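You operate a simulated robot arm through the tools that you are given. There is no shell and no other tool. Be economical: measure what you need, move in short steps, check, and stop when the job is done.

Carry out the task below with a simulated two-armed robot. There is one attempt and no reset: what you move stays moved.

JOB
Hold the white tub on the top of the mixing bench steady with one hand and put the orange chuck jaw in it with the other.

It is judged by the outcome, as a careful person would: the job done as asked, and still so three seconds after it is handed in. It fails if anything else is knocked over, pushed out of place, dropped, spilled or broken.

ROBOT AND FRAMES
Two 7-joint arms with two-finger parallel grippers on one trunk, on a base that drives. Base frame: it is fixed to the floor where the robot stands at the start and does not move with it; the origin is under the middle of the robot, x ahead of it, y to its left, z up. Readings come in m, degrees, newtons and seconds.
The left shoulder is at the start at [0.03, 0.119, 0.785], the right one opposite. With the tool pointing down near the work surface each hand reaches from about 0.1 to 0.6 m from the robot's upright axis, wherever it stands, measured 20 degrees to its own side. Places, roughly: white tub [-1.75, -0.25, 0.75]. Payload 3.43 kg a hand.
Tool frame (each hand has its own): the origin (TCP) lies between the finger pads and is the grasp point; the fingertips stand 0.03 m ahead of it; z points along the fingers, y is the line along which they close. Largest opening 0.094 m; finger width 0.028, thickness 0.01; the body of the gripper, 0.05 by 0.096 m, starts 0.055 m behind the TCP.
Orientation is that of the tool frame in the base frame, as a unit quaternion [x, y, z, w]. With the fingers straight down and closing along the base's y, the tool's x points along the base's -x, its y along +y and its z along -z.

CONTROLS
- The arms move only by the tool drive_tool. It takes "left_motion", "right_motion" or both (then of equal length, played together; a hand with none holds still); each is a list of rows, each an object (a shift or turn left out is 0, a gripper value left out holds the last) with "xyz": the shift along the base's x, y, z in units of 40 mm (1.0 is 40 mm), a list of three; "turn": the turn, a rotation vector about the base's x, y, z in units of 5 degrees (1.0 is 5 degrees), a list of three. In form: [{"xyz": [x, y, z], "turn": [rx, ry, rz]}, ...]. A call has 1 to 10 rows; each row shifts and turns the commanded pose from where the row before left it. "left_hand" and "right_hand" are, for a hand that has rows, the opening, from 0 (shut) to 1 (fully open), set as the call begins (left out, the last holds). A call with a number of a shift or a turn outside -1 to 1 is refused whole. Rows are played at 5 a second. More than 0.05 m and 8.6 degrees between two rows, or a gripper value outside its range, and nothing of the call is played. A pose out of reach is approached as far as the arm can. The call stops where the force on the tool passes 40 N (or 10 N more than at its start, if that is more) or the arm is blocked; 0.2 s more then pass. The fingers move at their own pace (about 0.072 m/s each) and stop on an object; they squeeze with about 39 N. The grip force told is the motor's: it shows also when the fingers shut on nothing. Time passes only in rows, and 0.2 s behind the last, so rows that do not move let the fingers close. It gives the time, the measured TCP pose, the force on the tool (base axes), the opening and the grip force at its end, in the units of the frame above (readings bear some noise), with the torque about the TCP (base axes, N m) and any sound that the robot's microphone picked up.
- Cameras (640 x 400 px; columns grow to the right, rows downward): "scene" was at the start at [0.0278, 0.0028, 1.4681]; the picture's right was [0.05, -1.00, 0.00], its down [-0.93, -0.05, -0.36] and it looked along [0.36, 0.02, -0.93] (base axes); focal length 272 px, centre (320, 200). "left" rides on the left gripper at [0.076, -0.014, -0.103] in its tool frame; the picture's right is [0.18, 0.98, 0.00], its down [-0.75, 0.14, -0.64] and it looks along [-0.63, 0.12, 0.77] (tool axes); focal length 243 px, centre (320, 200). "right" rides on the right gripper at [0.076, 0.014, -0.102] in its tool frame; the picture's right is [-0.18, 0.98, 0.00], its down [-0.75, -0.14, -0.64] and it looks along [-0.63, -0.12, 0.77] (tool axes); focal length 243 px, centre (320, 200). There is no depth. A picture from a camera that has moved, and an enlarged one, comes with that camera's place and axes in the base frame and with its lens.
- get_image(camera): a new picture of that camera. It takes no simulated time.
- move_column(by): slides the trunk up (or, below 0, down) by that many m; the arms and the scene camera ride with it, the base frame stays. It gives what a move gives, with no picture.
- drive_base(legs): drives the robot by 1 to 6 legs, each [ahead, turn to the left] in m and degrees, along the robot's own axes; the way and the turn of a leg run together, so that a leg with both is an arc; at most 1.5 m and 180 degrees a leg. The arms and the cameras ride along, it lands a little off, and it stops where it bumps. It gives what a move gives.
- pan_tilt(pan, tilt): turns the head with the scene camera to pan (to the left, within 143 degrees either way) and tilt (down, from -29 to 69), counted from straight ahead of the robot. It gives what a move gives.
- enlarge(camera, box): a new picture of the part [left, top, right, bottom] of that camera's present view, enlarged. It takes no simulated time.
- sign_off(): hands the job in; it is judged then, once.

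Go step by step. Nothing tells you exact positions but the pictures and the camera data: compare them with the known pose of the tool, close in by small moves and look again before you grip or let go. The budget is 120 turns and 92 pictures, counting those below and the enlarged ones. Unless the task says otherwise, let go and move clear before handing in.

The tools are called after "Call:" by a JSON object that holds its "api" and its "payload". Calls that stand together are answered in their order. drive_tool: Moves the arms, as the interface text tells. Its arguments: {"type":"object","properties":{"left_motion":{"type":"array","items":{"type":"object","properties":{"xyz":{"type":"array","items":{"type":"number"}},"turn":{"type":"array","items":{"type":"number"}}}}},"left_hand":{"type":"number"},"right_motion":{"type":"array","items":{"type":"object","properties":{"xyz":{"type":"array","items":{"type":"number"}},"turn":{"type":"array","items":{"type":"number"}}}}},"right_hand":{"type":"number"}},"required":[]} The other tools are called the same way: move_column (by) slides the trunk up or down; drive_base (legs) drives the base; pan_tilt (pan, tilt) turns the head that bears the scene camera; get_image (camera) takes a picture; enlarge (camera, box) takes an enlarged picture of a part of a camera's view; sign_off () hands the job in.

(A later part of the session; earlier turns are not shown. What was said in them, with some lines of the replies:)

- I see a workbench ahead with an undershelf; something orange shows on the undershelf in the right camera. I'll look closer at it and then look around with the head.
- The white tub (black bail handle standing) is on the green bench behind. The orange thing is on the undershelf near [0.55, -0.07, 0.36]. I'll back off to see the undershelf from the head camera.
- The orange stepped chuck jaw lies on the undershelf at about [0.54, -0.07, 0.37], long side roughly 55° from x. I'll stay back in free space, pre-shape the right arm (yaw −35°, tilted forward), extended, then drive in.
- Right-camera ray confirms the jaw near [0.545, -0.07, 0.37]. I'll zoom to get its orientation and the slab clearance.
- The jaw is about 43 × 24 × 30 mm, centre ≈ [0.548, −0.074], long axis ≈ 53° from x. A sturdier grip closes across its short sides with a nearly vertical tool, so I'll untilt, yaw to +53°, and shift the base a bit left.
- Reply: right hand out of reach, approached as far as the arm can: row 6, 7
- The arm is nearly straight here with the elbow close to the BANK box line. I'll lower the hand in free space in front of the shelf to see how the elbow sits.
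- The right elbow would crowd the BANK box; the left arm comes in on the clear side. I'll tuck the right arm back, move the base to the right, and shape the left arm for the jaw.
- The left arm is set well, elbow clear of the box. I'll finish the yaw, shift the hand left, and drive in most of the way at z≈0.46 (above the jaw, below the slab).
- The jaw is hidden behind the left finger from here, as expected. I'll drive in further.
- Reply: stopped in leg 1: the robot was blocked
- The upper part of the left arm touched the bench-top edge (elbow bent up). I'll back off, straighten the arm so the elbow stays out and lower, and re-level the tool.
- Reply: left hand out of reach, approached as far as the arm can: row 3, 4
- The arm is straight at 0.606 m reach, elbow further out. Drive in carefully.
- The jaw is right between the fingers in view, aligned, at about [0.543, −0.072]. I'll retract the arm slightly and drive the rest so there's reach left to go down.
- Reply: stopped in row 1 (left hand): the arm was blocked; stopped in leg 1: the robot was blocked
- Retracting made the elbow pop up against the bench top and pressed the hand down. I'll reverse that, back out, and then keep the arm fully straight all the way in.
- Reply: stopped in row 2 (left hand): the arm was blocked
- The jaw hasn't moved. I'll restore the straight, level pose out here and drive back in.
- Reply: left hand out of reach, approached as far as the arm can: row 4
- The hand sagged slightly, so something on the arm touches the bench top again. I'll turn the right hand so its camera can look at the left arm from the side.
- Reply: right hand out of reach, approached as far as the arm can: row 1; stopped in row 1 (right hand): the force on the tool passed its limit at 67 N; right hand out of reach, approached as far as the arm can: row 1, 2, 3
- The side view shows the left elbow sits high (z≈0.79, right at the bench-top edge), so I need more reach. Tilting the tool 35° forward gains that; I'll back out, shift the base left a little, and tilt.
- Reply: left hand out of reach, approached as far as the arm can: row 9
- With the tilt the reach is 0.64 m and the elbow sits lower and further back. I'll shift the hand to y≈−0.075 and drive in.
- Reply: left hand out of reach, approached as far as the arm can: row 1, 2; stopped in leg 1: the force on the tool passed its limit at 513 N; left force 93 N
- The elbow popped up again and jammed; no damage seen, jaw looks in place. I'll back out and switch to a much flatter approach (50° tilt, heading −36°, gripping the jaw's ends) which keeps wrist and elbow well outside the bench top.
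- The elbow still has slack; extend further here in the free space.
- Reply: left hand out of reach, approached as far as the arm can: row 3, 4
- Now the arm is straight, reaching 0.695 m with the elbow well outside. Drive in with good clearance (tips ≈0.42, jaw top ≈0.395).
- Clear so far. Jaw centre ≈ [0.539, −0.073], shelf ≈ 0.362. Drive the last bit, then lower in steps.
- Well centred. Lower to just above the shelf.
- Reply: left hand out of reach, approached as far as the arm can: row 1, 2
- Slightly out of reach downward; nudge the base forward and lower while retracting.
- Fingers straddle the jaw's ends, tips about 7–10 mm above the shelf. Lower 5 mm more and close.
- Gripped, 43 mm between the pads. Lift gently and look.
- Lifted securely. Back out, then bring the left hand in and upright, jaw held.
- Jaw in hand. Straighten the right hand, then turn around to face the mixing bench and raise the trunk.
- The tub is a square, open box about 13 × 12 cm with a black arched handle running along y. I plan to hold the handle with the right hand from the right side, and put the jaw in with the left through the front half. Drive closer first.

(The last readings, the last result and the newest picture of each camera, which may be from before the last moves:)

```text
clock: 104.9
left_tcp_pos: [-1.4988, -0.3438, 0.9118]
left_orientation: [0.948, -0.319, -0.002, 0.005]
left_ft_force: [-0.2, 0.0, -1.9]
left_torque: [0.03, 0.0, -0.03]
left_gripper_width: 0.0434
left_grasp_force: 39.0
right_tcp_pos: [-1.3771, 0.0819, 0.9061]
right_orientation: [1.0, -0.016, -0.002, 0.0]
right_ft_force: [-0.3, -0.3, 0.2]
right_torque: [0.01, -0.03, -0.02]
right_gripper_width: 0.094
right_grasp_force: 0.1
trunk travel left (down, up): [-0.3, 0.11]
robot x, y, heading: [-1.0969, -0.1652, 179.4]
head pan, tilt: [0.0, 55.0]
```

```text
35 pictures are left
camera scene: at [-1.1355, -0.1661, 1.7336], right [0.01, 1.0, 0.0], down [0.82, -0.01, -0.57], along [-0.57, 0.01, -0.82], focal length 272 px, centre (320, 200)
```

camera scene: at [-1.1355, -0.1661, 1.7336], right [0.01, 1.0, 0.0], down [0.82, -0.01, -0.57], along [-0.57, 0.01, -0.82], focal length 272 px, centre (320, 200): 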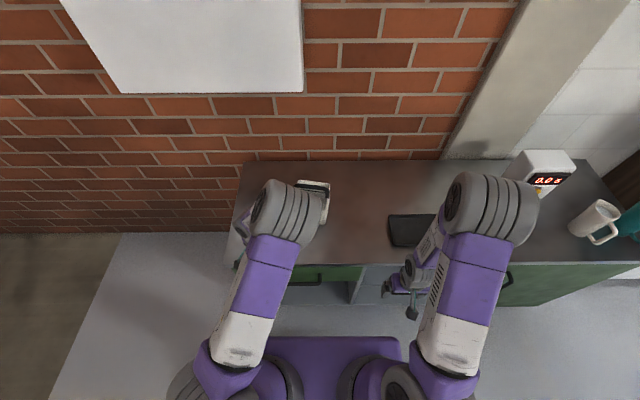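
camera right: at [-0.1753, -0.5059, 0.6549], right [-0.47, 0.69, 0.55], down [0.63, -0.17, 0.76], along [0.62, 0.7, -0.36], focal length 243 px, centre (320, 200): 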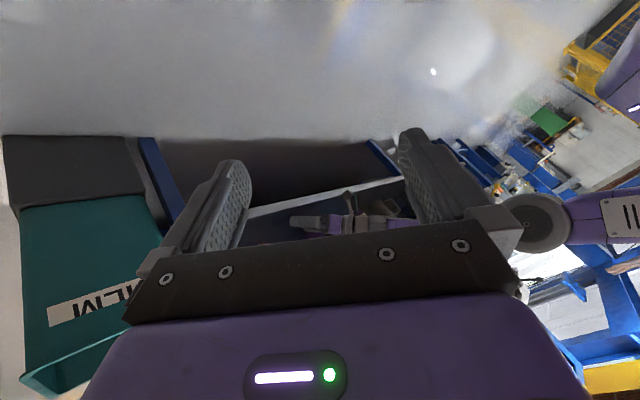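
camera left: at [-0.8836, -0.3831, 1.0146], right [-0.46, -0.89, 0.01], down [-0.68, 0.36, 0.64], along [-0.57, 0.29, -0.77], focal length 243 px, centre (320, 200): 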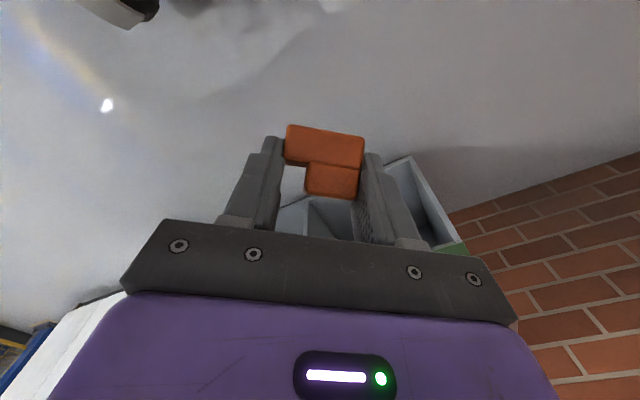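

Left elbow hides the tub. I'll drive up the last 10 cm, raise the left hand, turn it square to the robot and swing it left to clear the view.

Call:
{"api": "drive_tool", "payload": {"left_motion": [{"xyz": [0.3, -0.3, 0.5], "turn": [0, 0, 0.95]}, {"xyz": [0.3, -0.3, 0.5], "turn": [0, 0, 0.95]}, {"xyz": [0.3, -0.3, 0.5], "turn": [0, 0, 0.95]}, {"xyz": [0.3, -0.3, 0.5], "turn": [0, 0, 0.95]}, {"xyz": [0.3, -0.3, 0.5], "turn": [0, 0, 0.95]}, {"xyz": [0.3, -0.3, 0.3], "turn": [0, 0, 0.95]}, {"turn": [0, 0, 0.95]}, {"turn": [0, 0, 0.95]}]}}

Call:
{"api": "drive_base", "payload": {"legs": [[0.1, 0.5]]}}

Call:
{"api": "get_image", "payload": {"camera": "scene"}}

Call:
{"api": "get_image", "payload": {"camera": "right"}}

```text
clock: 106.7
left_tcp_pos: [-1.4264, -0.4148, 1.0244]
left_orientation: [1.0, 0.007, 0.0, 0.005]
left_ft_force: [-0.4, 0.4, -2.3]
left_torque: [0.04, -0.01, 0.02]
left_gripper_width: 0.0434
left_grasp_force: 39.5
right_tcp_pos: [-1.3775, 0.082, 0.9067]
right_orientation: [1.0, -0.017, -0.001, -0.001]
right_ft_force: [0.4, 0.0, -0.5]
right_torque: [-0.02, 0.01, 0.04]
right_gripper_width: 0.0939
right_grasp_force: 0.1
trunk travel left (down, up): [-0.3, 0.11]
robot x, y, heading: [-1.0945, -0.1663, 179.2]
head pan, tilt: [0.0, 55.0]
```

```text
clock: 107.8
left_tcp_pos: [-1.5242, -0.4181, 1.0243]
left_orientation: [1.0, 0.011, 0.001, 0.005]
left_ft_force: [0.0, 0.0, -2.6]
left_torque: [0.02, -0.01, 0.0]
left_gripper_width: 0.0434
left_grasp_force: 39.4
right_tcp_pos: [-1.4778, 0.0809, 0.9058]
right_orientation: [1.0, -0.011, 0.0, -0.001]
right_ft_force: [-0.1, -0.3, -0.2]
right_torque: [-0.02, -0.01, -0.01]
right_gripper_width: 0.0939
right_grasp_force: 0.1
trunk travel left (down, up): [-0.3, 0.11]
robot x, y, heading: [-1.1902, -0.1657, 180.1]
head pan, tilt: [0.0, 55.0]
```

```text
34 pictures are left
camera scene: at [-1.234, -0.166, 1.7335], right [0.0, 1.0, 0.0], down [0.82, 0.0, -0.57], along [-0.57, 0.0, -0.82], focal length 272 px, centre (320, 200)
```

scene: 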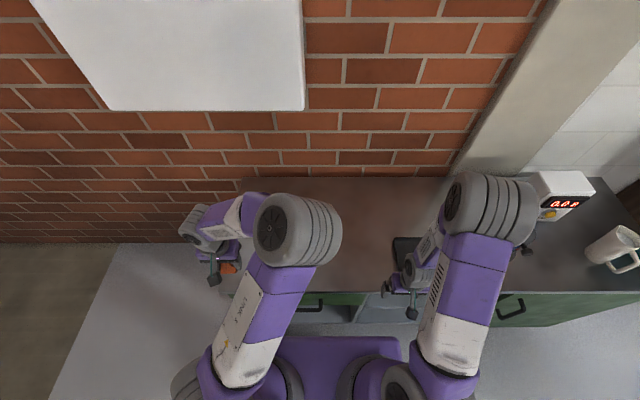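

```text
33 pictures are left
camera right: at [-1.4001, 0.0638, 1.0073], right [-0.21, -0.98, 0.0], down [-0.75, 0.16, 0.64], along [-0.63, 0.13, -0.77], focal length 243 px, centre (320, 200)
```

right: 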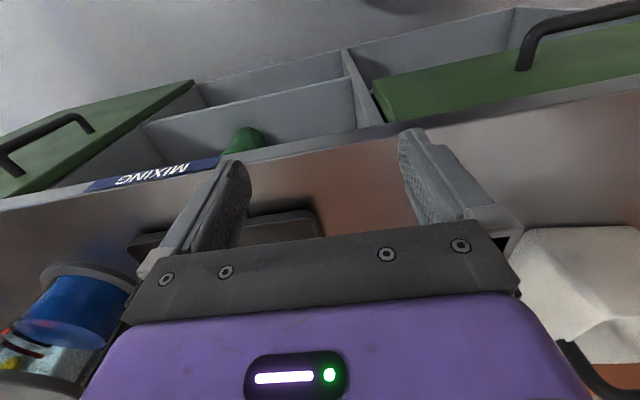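

I estimate the bench top at z≈0.785, tub centre ≈ [−1.758, −0.20], rim z≈0.895, handle bar at z≈0.942. Now raise the right hand and turn it to point left, tilted 45°.

Call:
{"api": "drive_tool", "payload": {"right_motion": [{"xyz": [0, 0, 0.5], "turn": [0, 0, 0.977]}, {"xyz": [0, 0, 0.5], "turn": [0, 0, 0.977]}, {"xyz": [0, 0, 0.5], "turn": [0, 0, 0.977]}, {"xyz": [0, 0, 0.5], "turn": [0, 0, 0.977]}, {"xyz": [0, 0, 0.5], "turn": [0, 0, 0.977]}, {"xyz": [0, 0, 0.5], "turn": [0, 0, 0.977]}, {"xyz": [0, 0, 0.5], "turn": [0, 0, 0.977]}, {"turn": [0, 0, 0.977]}, {"turn": [0, 0, 0.977]}, {"turn": [0, 0, 0.977]}]}}

Call:
{"api": "drive_tool", "payload": {"right_motion": [{"xyz": [-0.6, 0, 0], "turn": [0, 0, 0.977]}, {"xyz": [-0.6, 0, 0], "turn": [0, 0, 0.977]}, {"xyz": [-0.6, 0, 0], "turn": [0, 0, 0.977]}, {"xyz": [-0.6, 0, 0], "turn": [0, 0, 0.977]}, {"xyz": [-0.6, 0, 0], "turn": [0, 0, 0.977]}, {"xyz": [-0.6, 0, 0], "turn": [0, 0, 0.977]}, {"xyz": [-0.6, 0, 0], "turn": [0, 0, 0.977]}]}}

Call:
{"api": "drive_tool", "payload": {"right_motion": [{"turn": [-0.993, 0.119, 0]}, {"turn": [-0.993, 0.119, 0]}, {"turn": [-0.993, 0.119, 0]}, {"turn": [-0.993, 0.119, 0]}, {"turn": [-0.993, 0.119, 0]}, {"turn": [-0.993, 0.119, 0]}, {"turn": [-0.993, 0.119, 0]}, {"turn": [-0.993, 0.119, 0]}, {"turn": [-0.993, 0.119, 0]}]}}

Call:
{"api": "get_image", "payload": {"camera": "right"}}

Call:
{"api": "get_image", "payload": {"camera": "scene"}}

```text
clock: 110.0
left_tcp_pos: [-1.5216, -0.4177, 1.0246]
left_orientation: [1.0, 0.012, 0.0, 0.004]
left_ft_force: [0.3, -1.2, -2.0]
left_torque: [0.0, 0.02, 0.01]
left_gripper_width: 0.0433
left_grasp_force: 38.7
right_tcp_pos: [-1.4773, 0.0809, 1.0473]
right_orientation: [0.915, 0.404, 0.0, 0.0]
right_ft_force: [0.6, 0.3, 0.0]
right_torque: [0.0, -0.01, 0.0]
right_gripper_width: 0.094
right_grasp_force: 0.0
trunk travel left (down, up): [-0.3, 0.11]
robot x, y, heading: [-1.1891, -0.1665, 180.1]
head pan, tilt: [0.0, 55.0]
```

```text
clock: 111.6
left_tcp_pos: [-1.524, -0.4191, 1.0244]
left_orientation: [1.0, 0.012, 0.001, 0.004]
left_ft_force: [-0.4, 0.0, -1.9]
left_torque: [0.01, -0.02, -0.03]
left_gripper_width: 0.0436
left_grasp_force: 39.2
right_tcp_pos: [-1.6469, 0.0774, 1.0437]
right_orientation: [0.756, 0.654, -0.001, 0.0]
right_ft_force: [0.0, 0.7, -0.6]
right_torque: [-0.01, -0.02, 0.0]
right_gripper_width: 0.094
right_grasp_force: 0.0
trunk travel left (down, up): [-0.3, 0.11]
robot x, y, heading: [-1.1907, -0.1616, 180.1]
head pan, tilt: [0.0, 55.0]
```

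```text
clock: 113.6
left_tcp_pos: [-1.523, -0.4193, 1.0242]
left_orientation: [1.0, 0.012, 0.001, 0.005]
left_ft_force: [0.4, 0.7, -1.3]
left_torque: [-0.01, -0.01, 0.01]
left_gripper_width: 0.0436
left_grasp_force: 38.7
right_tcp_pos: [-1.645, 0.079, 1.0453]
right_orientation: [0.699, 0.604, -0.284, 0.258]
right_ft_force: [-0.3, -0.2, 0.2]
right_torque: [-0.04, 0.01, 0.02]
right_gripper_width: 0.0941
right_grasp_force: 0.1
trunk travel left (down, up): [-0.3, 0.11]
robot x, y, heading: [-1.1924, -0.165, 180.1]
head pan, tilt: [0.0, 55.0]
```

```text
32 pictures are left
camera right: at [-1.6135, 0.2028, 1.0636], right [0.95, -0.26, 0.15], down [-0.17, -0.05, 0.98], along [-0.25, -0.96, -0.1], focal length 243 px, centre (320, 200)
```

right: 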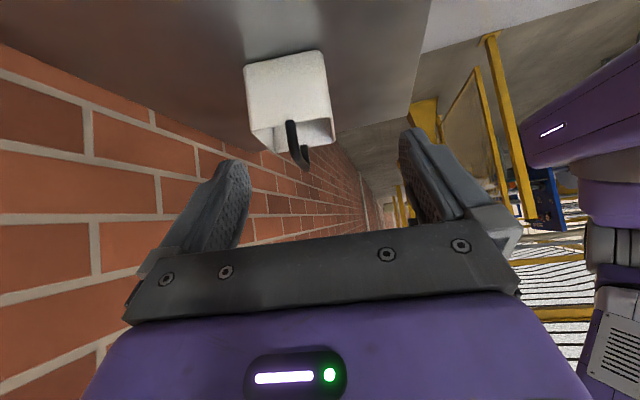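

```text
31 pictures are left
camera scene: at [-1.2333, -0.1653, 1.7335], right [0.0, 1.0, 0.0], down [0.82, 0.0, -0.57], along [-0.57, 0.0, -0.82], focal length 272 px, centre (320, 200)
```

scene: 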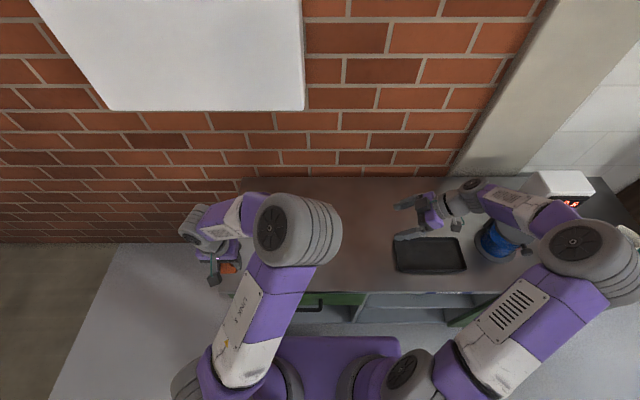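

Good side view of the tub from the right camera. I'll zoom for precise handle position.

Call:
{"api": "enlarge", "payload": {"camera": "right", "box": [220, 35, 380, 175]}}

```text
2.86 times, centred on (300, 105) of right
camera zoom: at [-1.6135, 0.2028, 1.0636], right [0.95, -0.26, 0.15], down [-0.17, -0.05, 0.98], along [-0.25, -0.96, -0.1], focal length 693 px, centre (377, 471)
```

zoom: 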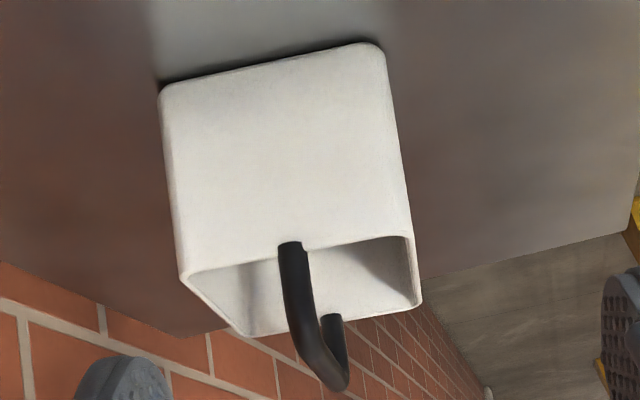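

The handle arch stands upright in plane x≈−1.735; bar z≈0.955. Move the right hand to a pre-grasp point 10 cm back along its axis.

Call:
{"api": "drive_tool", "payload": {"right_motion": [{"xyz": [-0.4, -0.95, -0.1]}, {"xyz": [-0.4, -0.95, -0.1]}, {"xyz": [-0.4, -0.95, -0.1]}, {"xyz": [-0.4, -0.95, -0.1]}, {"xyz": [-0.4, -0.95, -0.1]}]}}

Call:
{"api": "get_image", "payload": {"camera": "right"}}

Call:
{"api": "get_image", "payload": {"camera": "scene"}}

```text
clock: 114.8
left_tcp_pos: [-1.5231, -0.4192, 1.0249]
left_orientation: [1.0, 0.012, 0.001, 0.005]
left_ft_force: [0.4, -0.4, -1.9]
left_torque: [-0.02, 0.01, 0.01]
left_gripper_width: 0.0434
left_grasp_force: 39.0
right_tcp_pos: [-1.7282, -0.1124, 1.0278]
right_orientation: [0.699, 0.605, -0.282, 0.258]
right_ft_force: [0.0, -1.0, -0.2]
right_torque: [-0.03, -0.02, -0.03]
right_gripper_width: 0.094
right_grasp_force: 0.0
trunk travel left (down, up): [-0.3, 0.11]
robot x, y, heading: [-1.1895, -0.165, 179.8]
head pan, tilt: [0.0, 55.0]
```

```text
29 pictures are left
camera right: at [-1.6942, 0.0096, 1.0444], right [0.95, -0.26, 0.15], down [-0.17, -0.06, 0.98], along [-0.25, -0.96, -0.1], focal length 243 px, centre (320, 200)
```

right: 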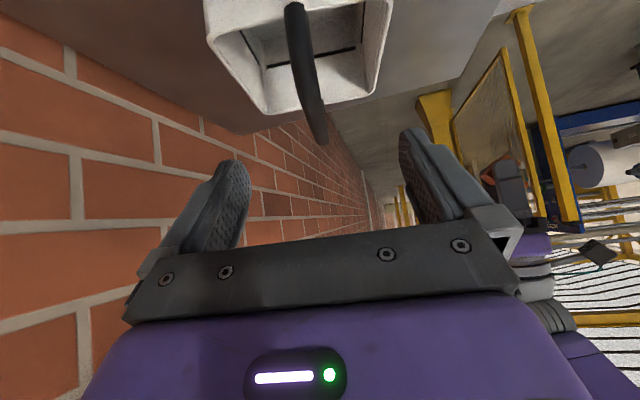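

```text
28 pictures are left
camera scene: at [-1.2341, -0.1672, 1.7335], right [0.0, 1.0, 0.0], down [0.82, 0.0, -0.57], along [-0.57, 0.0, -0.82], focal length 272 px, centre (320, 200)
```

scene: 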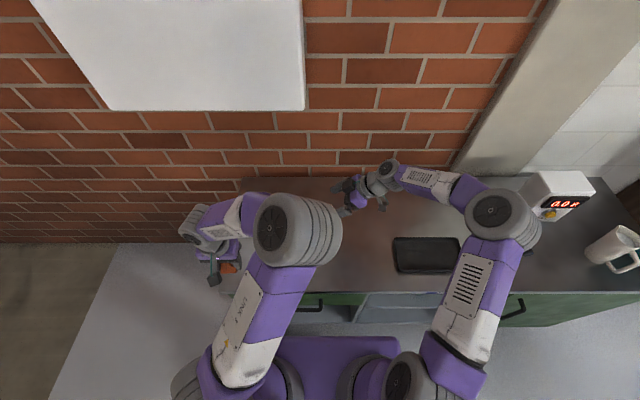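

Handle is centred between the fingers. Advance partway along the hand axis.

Call:
{"api": "drive_tool", "payload": {"right_motion": [{"xyz": [-0.07, -0.5, -0.5]}, {"xyz": [-0.07, -0.5, -0.5]}]}}

Call:
{"api": "get_image", "payload": {"camera": "right"}}

```text
clock: 115.4
left_tcp_pos: [-1.5222, -0.4185, 1.0245]
left_orientation: [1.0, 0.011, 0.0, 0.005]
left_ft_force: [0.4, 0.2, -1.4]
left_torque: [0.01, -0.03, -0.01]
left_gripper_width: 0.0435
left_grasp_force: 38.7
right_tcp_pos: [-1.7334, -0.152, 0.9847]
right_orientation: [0.699, 0.604, -0.282, 0.257]
right_ft_force: [-0.1, 0.2, 0.3]
right_torque: [0.02, -0.01, 0.01]
right_gripper_width: 0.0939
right_grasp_force: 0.1
trunk travel left (down, up): [-0.3, 0.11]
robot x, y, heading: [-1.1911, -0.1683, 180.1]
head pan, tilt: [0.0, 55.0]
```

```text
27 pictures are left
camera right: at [-1.6997, -0.0285, 1.0023], right [0.95, -0.26, 0.15], down [-0.17, -0.06, 0.98], along [-0.25, -0.96, -0.1], focal length 243 px, centre (320, 200)
```

right: 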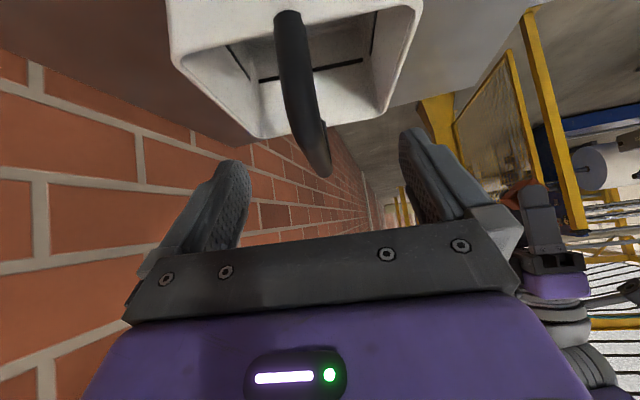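

Call:
{"api": "drive_tool", "payload": {"right_motion": [{"xyz": [-0.05, -0.5, -0.5]}]}}

Call:
{"api": "drive_tool", "payload": {"right_motion": [{}, {}, {}, {}, {}], "right_hand": 0}}

Call:
{"api": "get_image", "payload": {"camera": "right"}}

```text
clock: 115.8
left_tcp_pos: [-1.523, -0.4186, 1.0242]
left_orientation: [1.0, 0.012, 0.001, 0.005]
left_ft_force: [0.1, -0.7, -2.3]
left_torque: [0.02, 0.02, -0.02]
left_gripper_width: 0.0434
left_grasp_force: 38.9
right_tcp_pos: [-1.7341, -0.1706, 0.9629]
right_orientation: [0.699, 0.604, -0.282, 0.258]
right_ft_force: [-0.5, 0.1, -0.5]
right_torque: [-0.02, -0.01, 0.01]
right_gripper_width: 0.0937
right_grasp_force: 0.0
trunk travel left (down, up): [-0.3, 0.11]
robot x, y, heading: [-1.1939, -0.1653, 179.7]
head pan, tilt: [0.0, 55.0]
```

```text
clock: 117.0
left_tcp_pos: [-1.5216, -0.4185, 1.0249]
left_orientation: [1.0, 0.012, 0.0, 0.004]
left_ft_force: [0.3, -0.5, -1.8]
left_torque: [-0.01, 0.01, -0.03]
left_gripper_width: 0.0435
left_grasp_force: 38.8
right_tcp_pos: [-1.7333, -0.1713, 0.9644]
right_orientation: [0.7, 0.603, -0.283, 0.257]
right_ft_force: [0.4, 0.2, 0.5]
right_torque: [0.07, -0.05, -0.05]
right_gripper_width: 0.0195
right_grasp_force: 39.0
trunk travel left (down, up): [-0.3, 0.11]
robot x, y, heading: [-1.1927, -0.1688, 180.3]
head pan, tilt: [0.0, 55.0]
```

```text
26 pictures are left
camera right: at [-1.7007, -0.0473, 0.982], right [0.95, -0.26, 0.15], down [-0.17, -0.06, 0.98], along [-0.25, -0.96, -0.1], focal length 243 px, centre (320, 200)
```

right: 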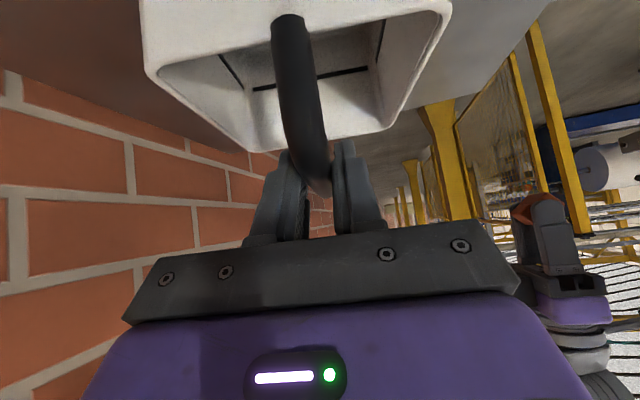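

Handle held at 19.5 mm with 39 N; tub undisturbed. Now turn the left hand to the tub's angle, tilt 20°, and bring the jaw over the front half at safe height.

Call:
{"api": "drive_tool", "payload": {"left_motion": [{"turn": [0, 0, -1]}, {"turn": [0, 0, -1]}, {"turn": [0.156, 0.988, 0]}, {"turn": [0.156, 0.988, 0]}, {"turn": [0.156, 0.988, 0]}, {"turn": [0.156, 0.988, 0]}]}}

Call:
{"api": "drive_tool", "payload": {"left_motion": [{"xyz": [-0.5, 0.7, 0]}, {"xyz": [-0.5, 0.7, 0]}, {"xyz": [-0.5, 0.7, 0]}, {"xyz": [-0.5, 0.7, 0]}, {"xyz": [-0.5, 0.7, 0]}, {"xyz": [-0.5, 0.7, 0]}]}}

Call:
{"api": "get_image", "payload": {"camera": "left"}}

Call:
{"api": "get_image", "payload": {"camera": "right"}}

Call:
{"api": "get_image", "payload": {"camera": "scene"}}

```text
clock: 118.4
left_tcp_pos: [-1.5223, -0.4191, 1.0249]
left_orientation: [0.982, -0.074, -0.174, -0.009]
left_ft_force: [0.4, -0.4, -1.7]
left_torque: [0.04, 0.0, 0.01]
left_gripper_width: 0.0437
left_grasp_force: 39.0
right_tcp_pos: [-1.7326, -0.1708, 0.9639]
right_orientation: [0.7, 0.604, -0.282, 0.257]
right_ft_force: [0.0, -0.3, -0.6]
right_torque: [-0.09, 0.13, 0.05]
right_gripper_width: 0.0196
right_grasp_force: 38.9
trunk travel left (down, up): [-0.3, 0.11]
robot x, y, heading: [-1.1926, -0.1672, 179.6]
head pan, tilt: [0.0, 55.0]
```

```text
clock: 119.8
left_tcp_pos: [-1.642, -0.2472, 1.025]
left_orientation: [0.982, -0.074, -0.173, -0.009]
left_ft_force: [-0.1, 0.1, -2.2]
left_torque: [0.01, -0.02, -0.02]
left_gripper_width: 0.0434
left_grasp_force: 39.0
right_tcp_pos: [-1.7343, -0.17, 0.9645]
right_orientation: [0.7, 0.603, -0.283, 0.257]
right_ft_force: [-0.4, -0.2, 1.6]
right_torque: [0.24, -0.12, 0.05]
right_gripper_width: 0.0192
right_grasp_force: 39.2
trunk travel left (down, up): [-0.3, 0.11]
robot x, y, heading: [-1.1927, -0.1676, 180.0]
head pan, tilt: [0.0, 55.0]
```

```text
25 pictures are left
camera left: at [-1.5351, -0.2485, 1.0952], right [0.02, -1.0, -0.06], down [-0.5, -0.06, 0.86], along [-0.86, 0.01, -0.51], focal length 243 px, centre (320, 200)
```

left: 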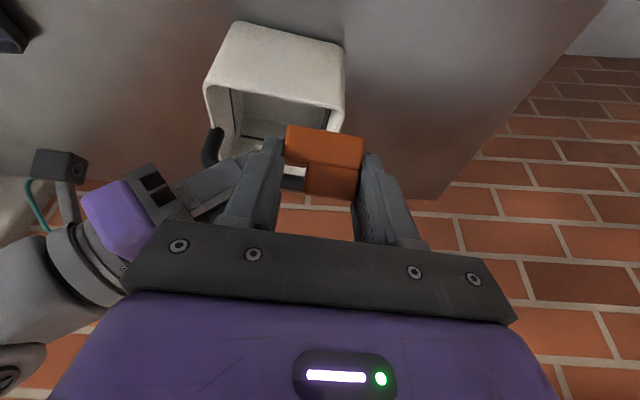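

```text
24 pictures are left
camera right: at [-1.7009, -0.0469, 0.9819], right [0.95, -0.26, 0.15], down [-0.17, -0.06, 0.98], along [-0.25, -0.96, -0.1], focal length 243 px, centre (320, 200)
```

right: 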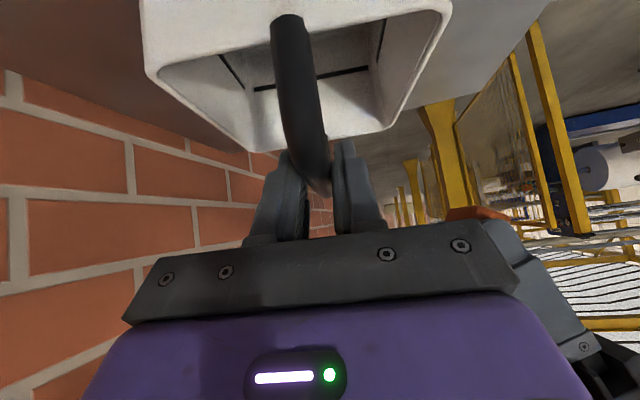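

```text
23 pictures are left
camera scene: at [-1.2334, -0.1649, 1.7335], right [0.0, 1.0, 0.0], down [0.82, 0.0, -0.57], along [-0.57, 0.0, -0.82], focal length 272 px, centre (320, 200)
```

scene: 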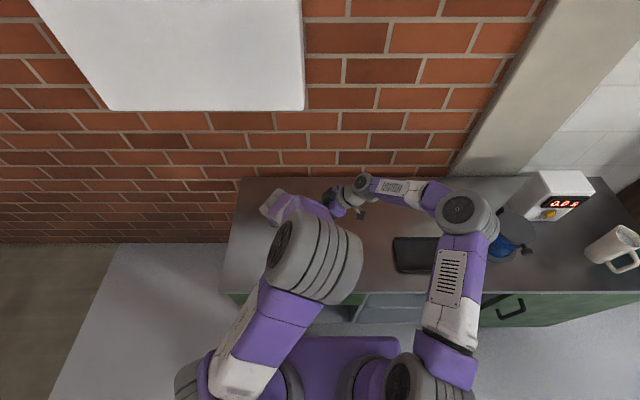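

Refined tub centre ≈ [−1.744, −0.20]. Move to the entry point above the front half.

Call:
{"api": "drive_tool", "payload": {"left_motion": [{"xyz": [-0.475, 0.29, -0.3]}, {"xyz": [-0.475, 0.29, -0.5]}]}}

Call:
{"api": "get_image", "payload": {"camera": "left"}}

Call:
{"api": "get_image", "payload": {"camera": "right"}}

```text
clock: 120.4
left_tcp_pos: [-1.6808, -0.2246, 0.9946]
left_orientation: [0.982, -0.075, -0.174, -0.01]
left_ft_force: [-0.3, 0.0, -3.1]
left_torque: [-0.01, 0.01, 0.0]
left_gripper_width: 0.0434
left_grasp_force: 39.0
right_tcp_pos: [-1.7334, -0.1713, 0.9638]
right_orientation: [0.699, 0.603, -0.284, 0.258]
right_ft_force: [-1.1, -0.1, 0.1]
right_torque: [-0.09, -0.02, -0.03]
right_gripper_width: 0.0194
right_grasp_force: 39.2
trunk travel left (down, up): [-0.3, 0.11]
robot x, y, heading: [-1.1906, -0.1663, 179.9]
head pan, tilt: [0.0, 55.0]
```

```text
22 pictures are left
camera left: at [-1.5727, -0.2255, 1.0639], right [0.03, -1.0, -0.06], down [-0.5, -0.06, 0.86], along [-0.86, 0.01, -0.5], focal length 243 px, centre (320, 200)
```

left: 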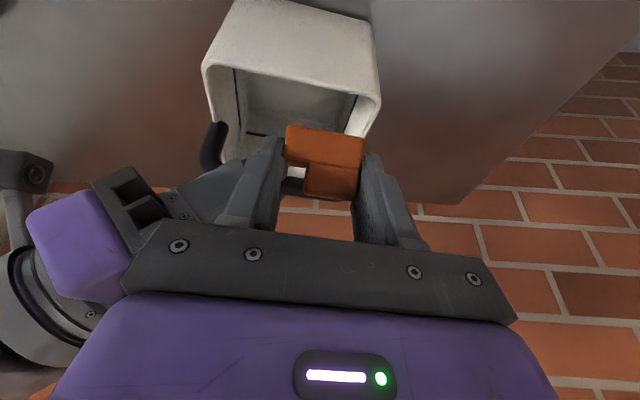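

```text
21 pictures are left
camera right: at [-1.701, -0.0473, 0.982], right [0.95, -0.26, 0.15], down [-0.17, -0.06, 0.98], along [-0.25, -0.96, -0.1], focal length 243 px, centre (320, 200)
```

right: 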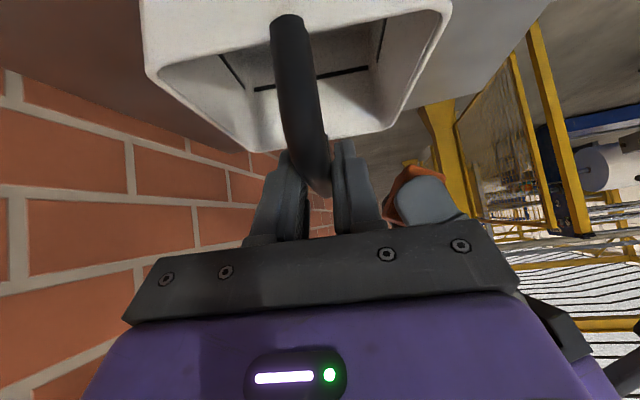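

Alignment looks right; the jaw is above the opening. Lower along the tool axis, half way first.

Call:
{"api": "drive_tool", "payload": {"left_motion": [{"xyz": [-0.257, 0.066, -0.79]}, {"xyz": [-0.257, 0.066, -0.79]}]}}

Call:
{"api": "get_image", "payload": {"camera": "left"}}

Call:
{"api": "get_image", "payload": {"camera": "right"}}

```text
clock: 121.0
left_tcp_pos: [-1.7018, -0.2201, 0.932]
left_orientation: [0.982, -0.074, -0.173, -0.01]
left_ft_force: [1.1, 0.5, -2.9]
left_torque: [0.0, -0.04, -0.01]
left_gripper_width: 0.0434
left_grasp_force: 39.1
right_tcp_pos: [-1.7344, -0.1705, 0.9629]
right_orientation: [0.699, 0.604, -0.283, 0.258]
right_ft_force: [-1.6, -0.5, 0.8]
right_torque: [-0.02, -0.01, -0.02]
right_gripper_width: 0.0195
right_grasp_force: 38.4
trunk travel left (down, up): [-0.3, 0.11]
robot x, y, heading: [-1.1934, -0.1666, 180.1]
head pan, tilt: [0.0, 55.0]
```

```text
20 pictures are left
camera left: at [-1.5936, -0.2205, 1.0018], right [0.02, -1.0, -0.06], down [-0.5, -0.06, 0.86], along [-0.86, 0.01, -0.5], focal length 243 px, centre (320, 200)
```

left: 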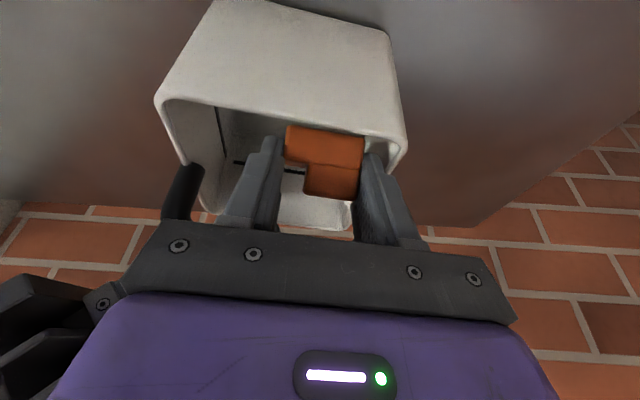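

```text
19 pictures are left
camera right: at [-1.7011, -0.0473, 0.9819], right [0.95, -0.26, 0.15], down [-0.17, -0.06, 0.98], along [-0.25, -0.96, -0.1], focal length 243 px, centre (320, 200)
```

right: 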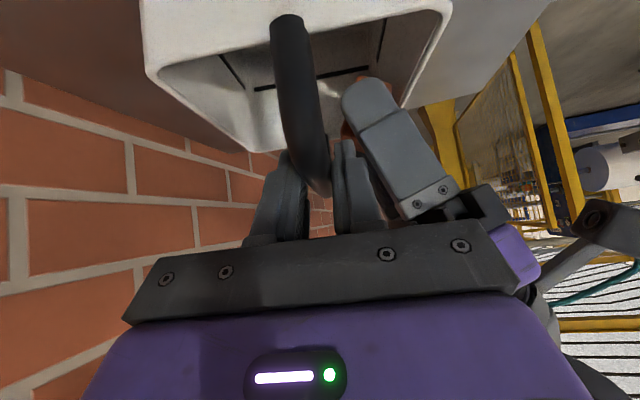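

Entering cleanly. Continue down, with a slight shift away from the tub's left wall.

Call:
{"api": "drive_tool", "payload": {"left_motion": [{"xyz": [-0.25, 0.12, -0.775]}, {"xyz": [-0.25, 0.1, -0.775]}]}}

Call:
{"api": "get_image", "payload": {"camera": "left"}}

Call:
{"api": "get_image", "payload": {"camera": "right"}}

```text
clock: 121.6
left_tcp_pos: [-1.7183, -0.2144, 0.8891]
left_orientation: [0.981, -0.076, -0.177, -0.01]
left_ft_force: [3.6, -1.5, 5.7]
left_torque: [0.24, 0.39, -0.04]
left_gripper_width: 0.0436
left_grasp_force: 38.2
right_tcp_pos: [-1.7377, -0.1679, 0.964]
right_orientation: [0.702, 0.601, -0.288, 0.251]
right_ft_force: [-1.7, 0.3, 0.8]
right_torque: [0.37, 0.05, -0.13]
right_gripper_width: 0.0193
right_grasp_force: 38.7
trunk travel left (down, up): [-0.3, 0.11]
robot x, y, heading: [-1.1914, -0.1675, 180.0]
head pan, tilt: [0.0, 55.0]
stopped in row 2 (left hand): the force on the tool passed its limit at 64 N (the readings are from after the stop); the commanded pose is now the measured one
```

```text
18 pictures are left
camera left: at [-1.6092, -0.2161, 0.9583], right [0.02, -1.0, -0.06], down [-0.5, -0.06, 0.87], along [-0.87, 0.01, -0.5], focal length 243 px, centre (320, 200)
```

left: 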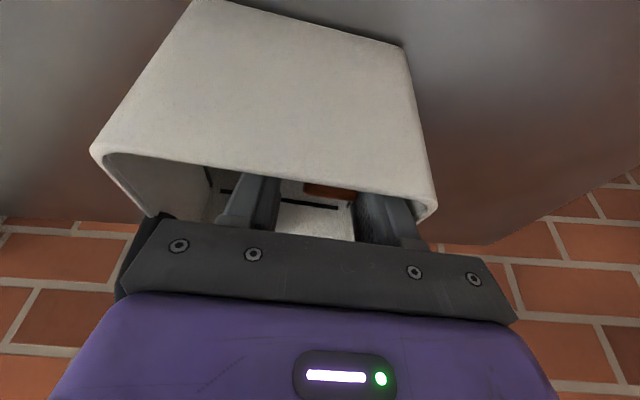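

```text
17 pictures are left
camera right: at [-1.7033, -0.0453, 0.9819], right [0.95, -0.28, 0.14], down [-0.16, -0.06, 0.99], along [-0.26, -0.96, -0.1], focal length 243 px, centre (320, 200)
```

right: 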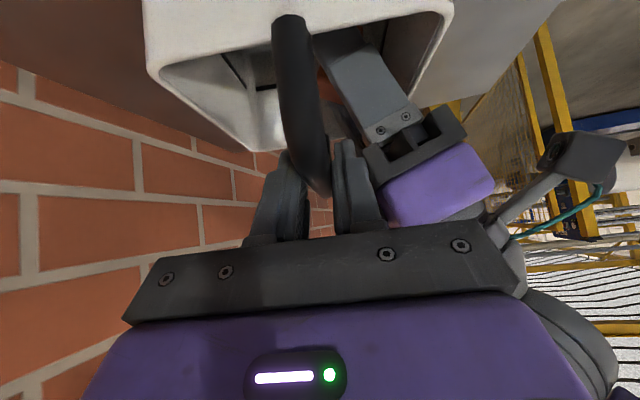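

The left palm brushed the right-hand fingers; the jaw is already inside below the rim. I'll back off slightly toward myself and go straight down a bit further.

Call:
{"api": "drive_tool", "payload": {"left_motion": [{"xyz": [0.13, -0.05, 0.1]}, {"xyz": [0, -0.03, -0.15]}, {"xyz": [0, 0, -0.15]}, {"xyz": [0, 0, -0.15]}]}}

Call:
{"api": "get_image", "payload": {"camera": "right"}}

Call:
{"api": "get_image", "payload": {"camera": "left"}}

```text
clock: 122.5
left_tcp_pos: [-1.7141, -0.2178, 0.8846]
left_orientation: [0.98, -0.075, -0.182, -0.011]
left_ft_force: [4.4, -5.7, 9.6]
left_torque: [0.54, 0.34, -0.03]
left_gripper_width: 0.0433
left_grasp_force: 38.9
right_tcp_pos: [-1.7392, -0.1667, 0.964]
right_orientation: [0.702, 0.602, -0.29, 0.248]
right_ft_force: [1.1, -0.3, 5.0]
right_torque: [0.79, 0.08, -0.2]
right_gripper_width: 0.0193
right_grasp_force: 38.9
trunk travel left (down, up): [-0.3, 0.11]
robot x, y, heading: [-1.1938, -0.1666, -179.9]
head pan, tilt: [0.0, 55.0]
stopped in row 4 (left hand): the force on the tool passed its limit at 46 N (the readings are from after the stop); the commanded pose is now the measured one
```

```text
16 pictures are left
camera right: at [-1.7037, -0.0452, 0.9818], right [0.95, -0.28, 0.13], down [-0.15, -0.06, 0.99], along [-0.27, -0.96, -0.1], focal length 243 px, centre (320, 200)
```

right: 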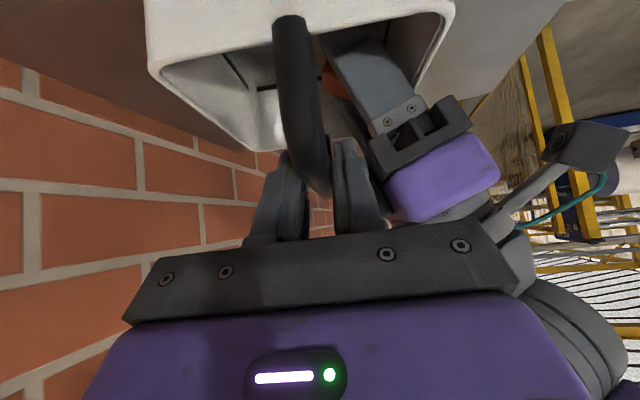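

```text
15 pictures are left
camera left: at [-1.6059, -0.2192, 0.9518], right [0.02, -1.0, -0.06], down [-0.49, -0.06, 0.87], along [-0.87, 0.01, -0.49], focal length 243 px, centre (320, 200)
```

left: 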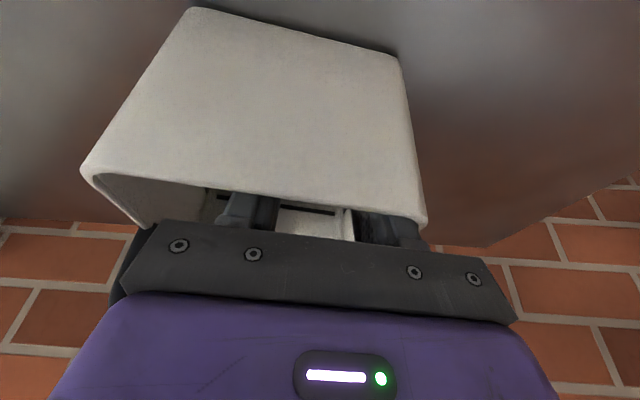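

The jaw is well inside the tub, below the rim, just behind the front wall. I'll ease off a few millimetres and open the left fingers modestly.

Call:
{"api": "drive_tool", "payload": {"left_motion": [{"xyz": [0.02, 0, 0.15]}, {}]}}

Call:
{"api": "drive_tool", "payload": {"left_motion": [{}, {}, {}, {}], "left_hand": 0.6}}

Call:
{"api": "get_image", "payload": {"camera": "right"}}

```text
clock: 123.1
left_tcp_pos: [-1.7152, -0.2169, 0.8891]
left_orientation: [0.98, -0.076, -0.182, -0.012]
left_ft_force: [0.8, 0.1, -2.1]
left_torque: [0.01, -0.01, 0.03]
left_gripper_width: 0.0436
left_grasp_force: 39.4
right_tcp_pos: [-1.7384, -0.1675, 0.9638]
right_orientation: [0.702, 0.602, -0.29, 0.248]
right_ft_force: [2.1, -0.1, 12.7]
right_torque: [0.45, -0.1, -0.03]
right_gripper_width: 0.0194
right_grasp_force: 38.8
trunk travel left (down, up): [-0.3, 0.11]
robot x, y, heading: [-1.1933, -0.1632, -180.2]
head pan, tilt: [0.0, 55.0]
```

```text
clock: 124.1
left_tcp_pos: [-1.714, -0.2163, 0.8887]
left_orientation: [0.98, -0.077, -0.182, -0.012]
left_ft_force: [1.8, 7.5, 1.0]
left_torque: [-0.12, 0.04, -0.11]
left_gripper_width: 0.0518
left_grasp_force: 0.0
right_tcp_pos: [-1.7393, -0.1676, 0.9641]
right_orientation: [0.702, 0.602, -0.29, 0.248]
right_ft_force: [-3.2, -7.7, 13.9]
right_torque: [-0.13, 0.04, -0.08]
right_gripper_width: 0.0194
right_grasp_force: 39.1
trunk travel left (down, up): [-0.3, 0.11]
robot x, y, heading: [-1.1921, -0.1671, -179.9]
head pan, tilt: [0.0, 55.0]
```

```text
14 pictures are left
camera right: at [-1.704, -0.0456, 0.9816], right [0.95, -0.28, 0.13], down [-0.15, -0.06, 0.99], along [-0.27, -0.96, -0.1], focal length 243 px, centre (320, 200)
```

right: 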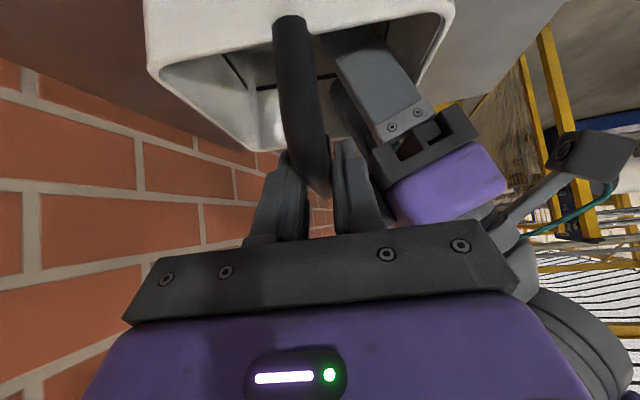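

Released: the jaw has left the fingers into the tub. Narrow the fingers slightly (off the wall) and withdraw along the tool axis.

Call:
{"api": "drive_tool", "payload": {"left_motion": [{}, {"xyz": [0.15, 0, 0.5]}, {"xyz": [0.25, -0.02, 0.75]}, {"xyz": [0.25, -0.02, 0.75]}, {"xyz": [0.25, -0.02, 0.75]}, {"xyz": [0.25, -0.02, 0.75]}], "left_hand": 0.5}}

Call:
{"api": "get_image", "payload": {"camera": "left"}}

Call:
{"api": "get_image", "payload": {"camera": "right"}}

```text
clock: 125.5
left_tcp_pos: [-1.6669, -0.2207, 1.0284]
left_orientation: [0.981, -0.075, -0.181, -0.011]
left_ft_force: [0.5, 0.0, 0.8]
left_torque: [0.0, 0.02, 0.02]
left_gripper_width: 0.047
left_grasp_force: 0.0
right_tcp_pos: [-1.7404, -0.1673, 0.9638]
right_orientation: [0.702, 0.601, -0.29, 0.248]
right_ft_force: [-1.5, -2.1, 19.0]
right_torque: [0.2, 0.07, -0.11]
right_gripper_width: 0.0193
right_grasp_force: 38.7
trunk travel left (down, up): [-0.3, 0.11]
robot x, y, heading: [-1.1966, -0.1665, -179.9]
head pan, tilt: [0.0, 55.0]
```

```text
13 pictures are left
camera left: at [-1.5583, -0.2219, 1.0987], right [0.02, -1.0, -0.06], down [-0.49, -0.06, 0.87], along [-0.87, 0.01, -0.49], focal length 243 px, centre (320, 200)
```

left: 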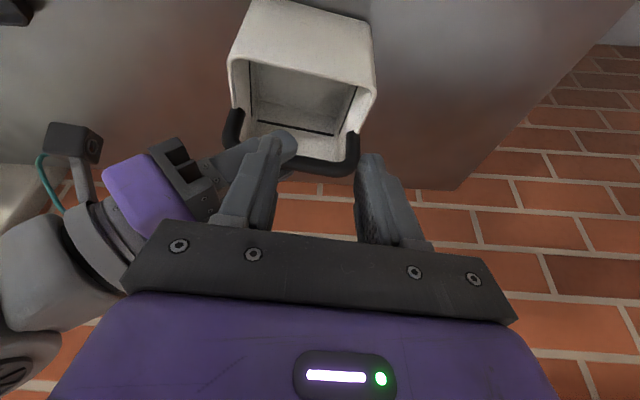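

```text
12 pictures are left
camera right: at [-1.7039, -0.0454, 0.9816], right [0.95, -0.28, 0.13], down [-0.15, -0.06, 0.99], along [-0.27, -0.96, -0.1], focal length 243 px, centre (320, 200)
```

right: 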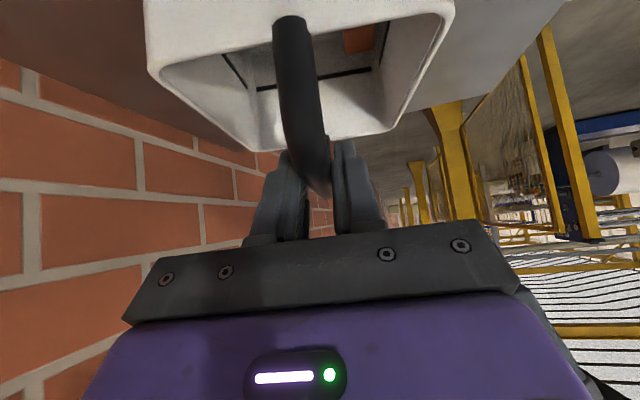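

The orange jaw is lying in the tub. Back the left hand away first, then release the handle and withdraw the right hand along its axis.

Call:
{"api": "drive_tool", "payload": {"left_motion": [{"xyz": [0.6, -0.3, 0.4]}, {"xyz": [0.9, -0.4, 0.2]}, {"xyz": [0.9, -0.4, 0]}]}}

Call:
{"api": "drive_tool", "payload": {"right_motion": [{}, {}, {}, {}], "right_hand": 0.7}}

Call:
{"api": "get_image", "payload": {"camera": "right"}}

```text
clock: 126.3
left_tcp_pos: [-1.5719, -0.2665, 1.0535]
left_orientation: [0.98, -0.076, -0.181, -0.011]
left_ft_force: [-1.2, 0.4, 0.4]
left_torque: [-0.03, 0.0, 0.0]
left_gripper_width: 0.047
left_grasp_force: 0.1
right_tcp_pos: [-1.7371, -0.1676, 0.9632]
right_orientation: [0.703, 0.601, -0.289, 0.248]
right_ft_force: [-1.8, -2.7, 17.8]
right_torque: [0.29, 0.06, -0.18]
right_gripper_width: 0.0198
right_grasp_force: 39.0
trunk travel left (down, up): [-0.3, 0.11]
robot x, y, heading: [-1.1933, -0.1668, -179.9]
head pan, tilt: [0.0, 55.0]
```

```text
clock: 127.3
left_tcp_pos: [-1.5732, -0.2664, 1.054]
left_orientation: [0.981, -0.076, -0.181, -0.012]
left_ft_force: [-1.3, 0.4, -1.4]
left_torque: [0.0, -0.04, -0.04]
left_gripper_width: 0.0469
left_grasp_force: 0.0
right_tcp_pos: [-1.7383, -0.168, 0.9622]
right_orientation: [0.702, 0.602, -0.288, 0.248]
right_ft_force: [0.9, -0.5, 0.1]
right_torque: [-0.02, 0.01, -0.01]
right_gripper_width: 0.066
right_grasp_force: 0.0
trunk travel left (down, up): [-0.3, 0.11]
robot x, y, heading: [-1.1898, -0.166, -180.1]
head pan, tilt: [0.0, 55.0]
```

```text
11 pictures are left
camera right: at [-1.7045, -0.0448, 0.9804], right [0.95, -0.28, 0.13], down [-0.15, -0.06, 0.99], along [-0.27, -0.96, -0.1], focal length 243 px, centre (320, 200)
```

right: 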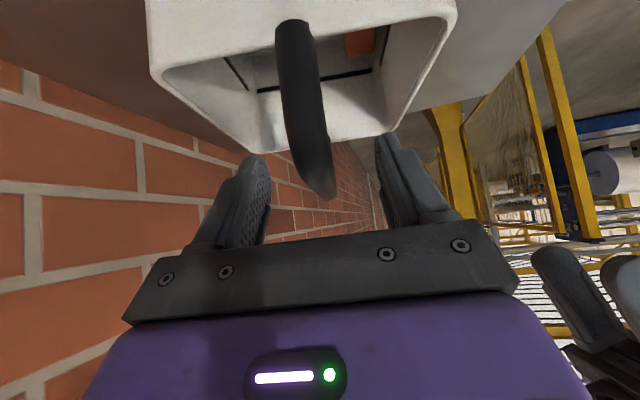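

Handle released, tub standing square, jaw inside. Withdraw the right hand back along its axis, then take a final look.

Call:
{"api": "drive_tool", "payload": {"right_motion": [{"xyz": [0.06, 0.5, 0.5]}, {"xyz": [0.06, 0.5, 0.5]}, {"xyz": [0.06, 0.5, 0.5]}, {"xyz": [0.1, 0.7, 0.4]}, {"xyz": [0.2, 0.8, 0.2]}]}}

Call:
{"api": "get_image", "payload": {"camera": "right"}}

Call:
{"api": "get_image", "payload": {"camera": "left"}}

Call:
{"api": "get_image", "payload": {"camera": "scene"}}

```text
clock: 128.5
left_tcp_pos: [-1.5726, -0.2654, 1.0541]
left_orientation: [0.981, -0.076, -0.181, -0.011]
left_ft_force: [0.0, 1.4, 0.6]
left_torque: [-0.02, -0.03, -0.01]
left_gripper_width: 0.0469
left_grasp_force: 0.0
right_tcp_pos: [-1.7194, -0.0474, 1.0501]
right_orientation: [0.702, 0.602, -0.289, 0.248]
right_ft_force: [-0.6, -0.9, 0.3]
right_torque: [-0.01, -0.02, -0.02]
right_gripper_width: 0.0658
right_grasp_force: 0.1
trunk travel left (down, up): [-0.3, 0.11]
robot x, y, heading: [-1.1928, -0.1626, -179.8]
head pan, tilt: [0.0, 55.0]
```

```text
10 pictures are left
camera right: at [-1.6848, 0.0753, 1.0667], right [0.95, -0.28, 0.13], down [-0.15, -0.06, 0.99], along [-0.27, -0.96, -0.1], focal length 243 px, centre (320, 200)
```

right: 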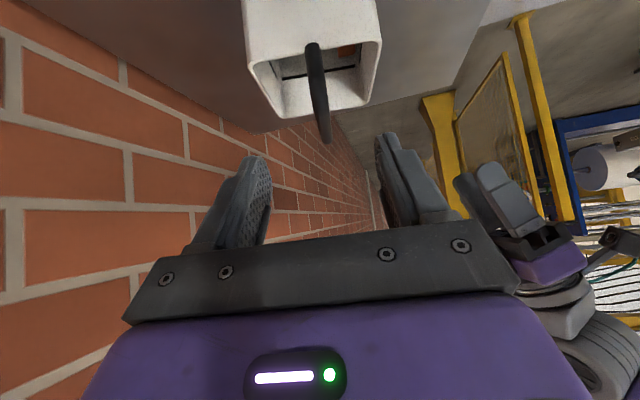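

```text
9 pictures are left
camera left: at [-1.4639, -0.2674, 1.122], right [0.02, -1.0, -0.06], down [-0.49, -0.06, 0.87], along [-0.87, 0.01, -0.49], focal length 243 px, centre (320, 200)
```

left: 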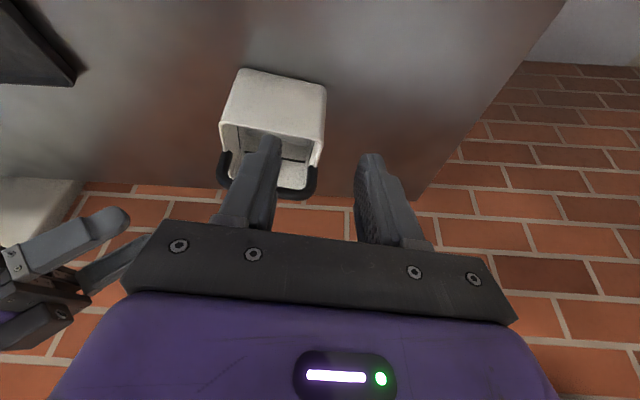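

```text
8 pictures are left
camera scene: at [-1.2325, -0.1652, 1.7335], right [0.0, 1.0, 0.0], down [0.82, 0.0, -0.57], along [-0.57, 0.0, -0.82], focal length 272 px, centre (320, 200)
```

scene: 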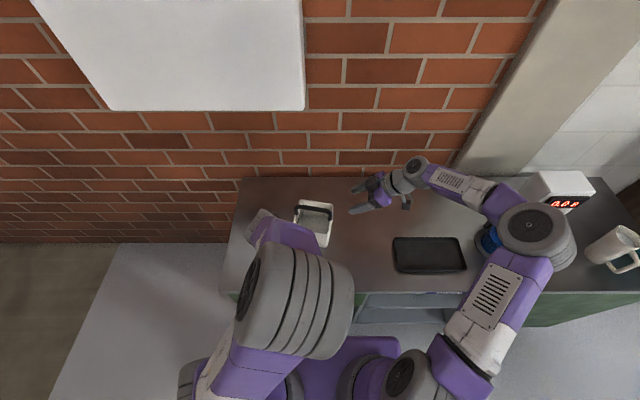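

The tub stands upright where it was, the orange jaw lies inside it, and both hands are clear of it.

Call:
{"api": "sign_off", "payload": {}}

```text
The job is handed in.
```

The orange chuck jaw is in the white tub on the mixing bench. I held the tub steady by its handle with the right hand while the left hand put the jaw in, then moved both hands clear. The jaw fell about 6 cm into the tub, because the left hand met resistance, probably against the right hand, before it could go lower.

While I was reaching for the jaw, the left arm bumped the other bench's top edge several times, and once it pressed the hand hard onto the lower shelf. I saw nothing moved or damaged in the pictures, but I did not check the bench itself closely afterward.
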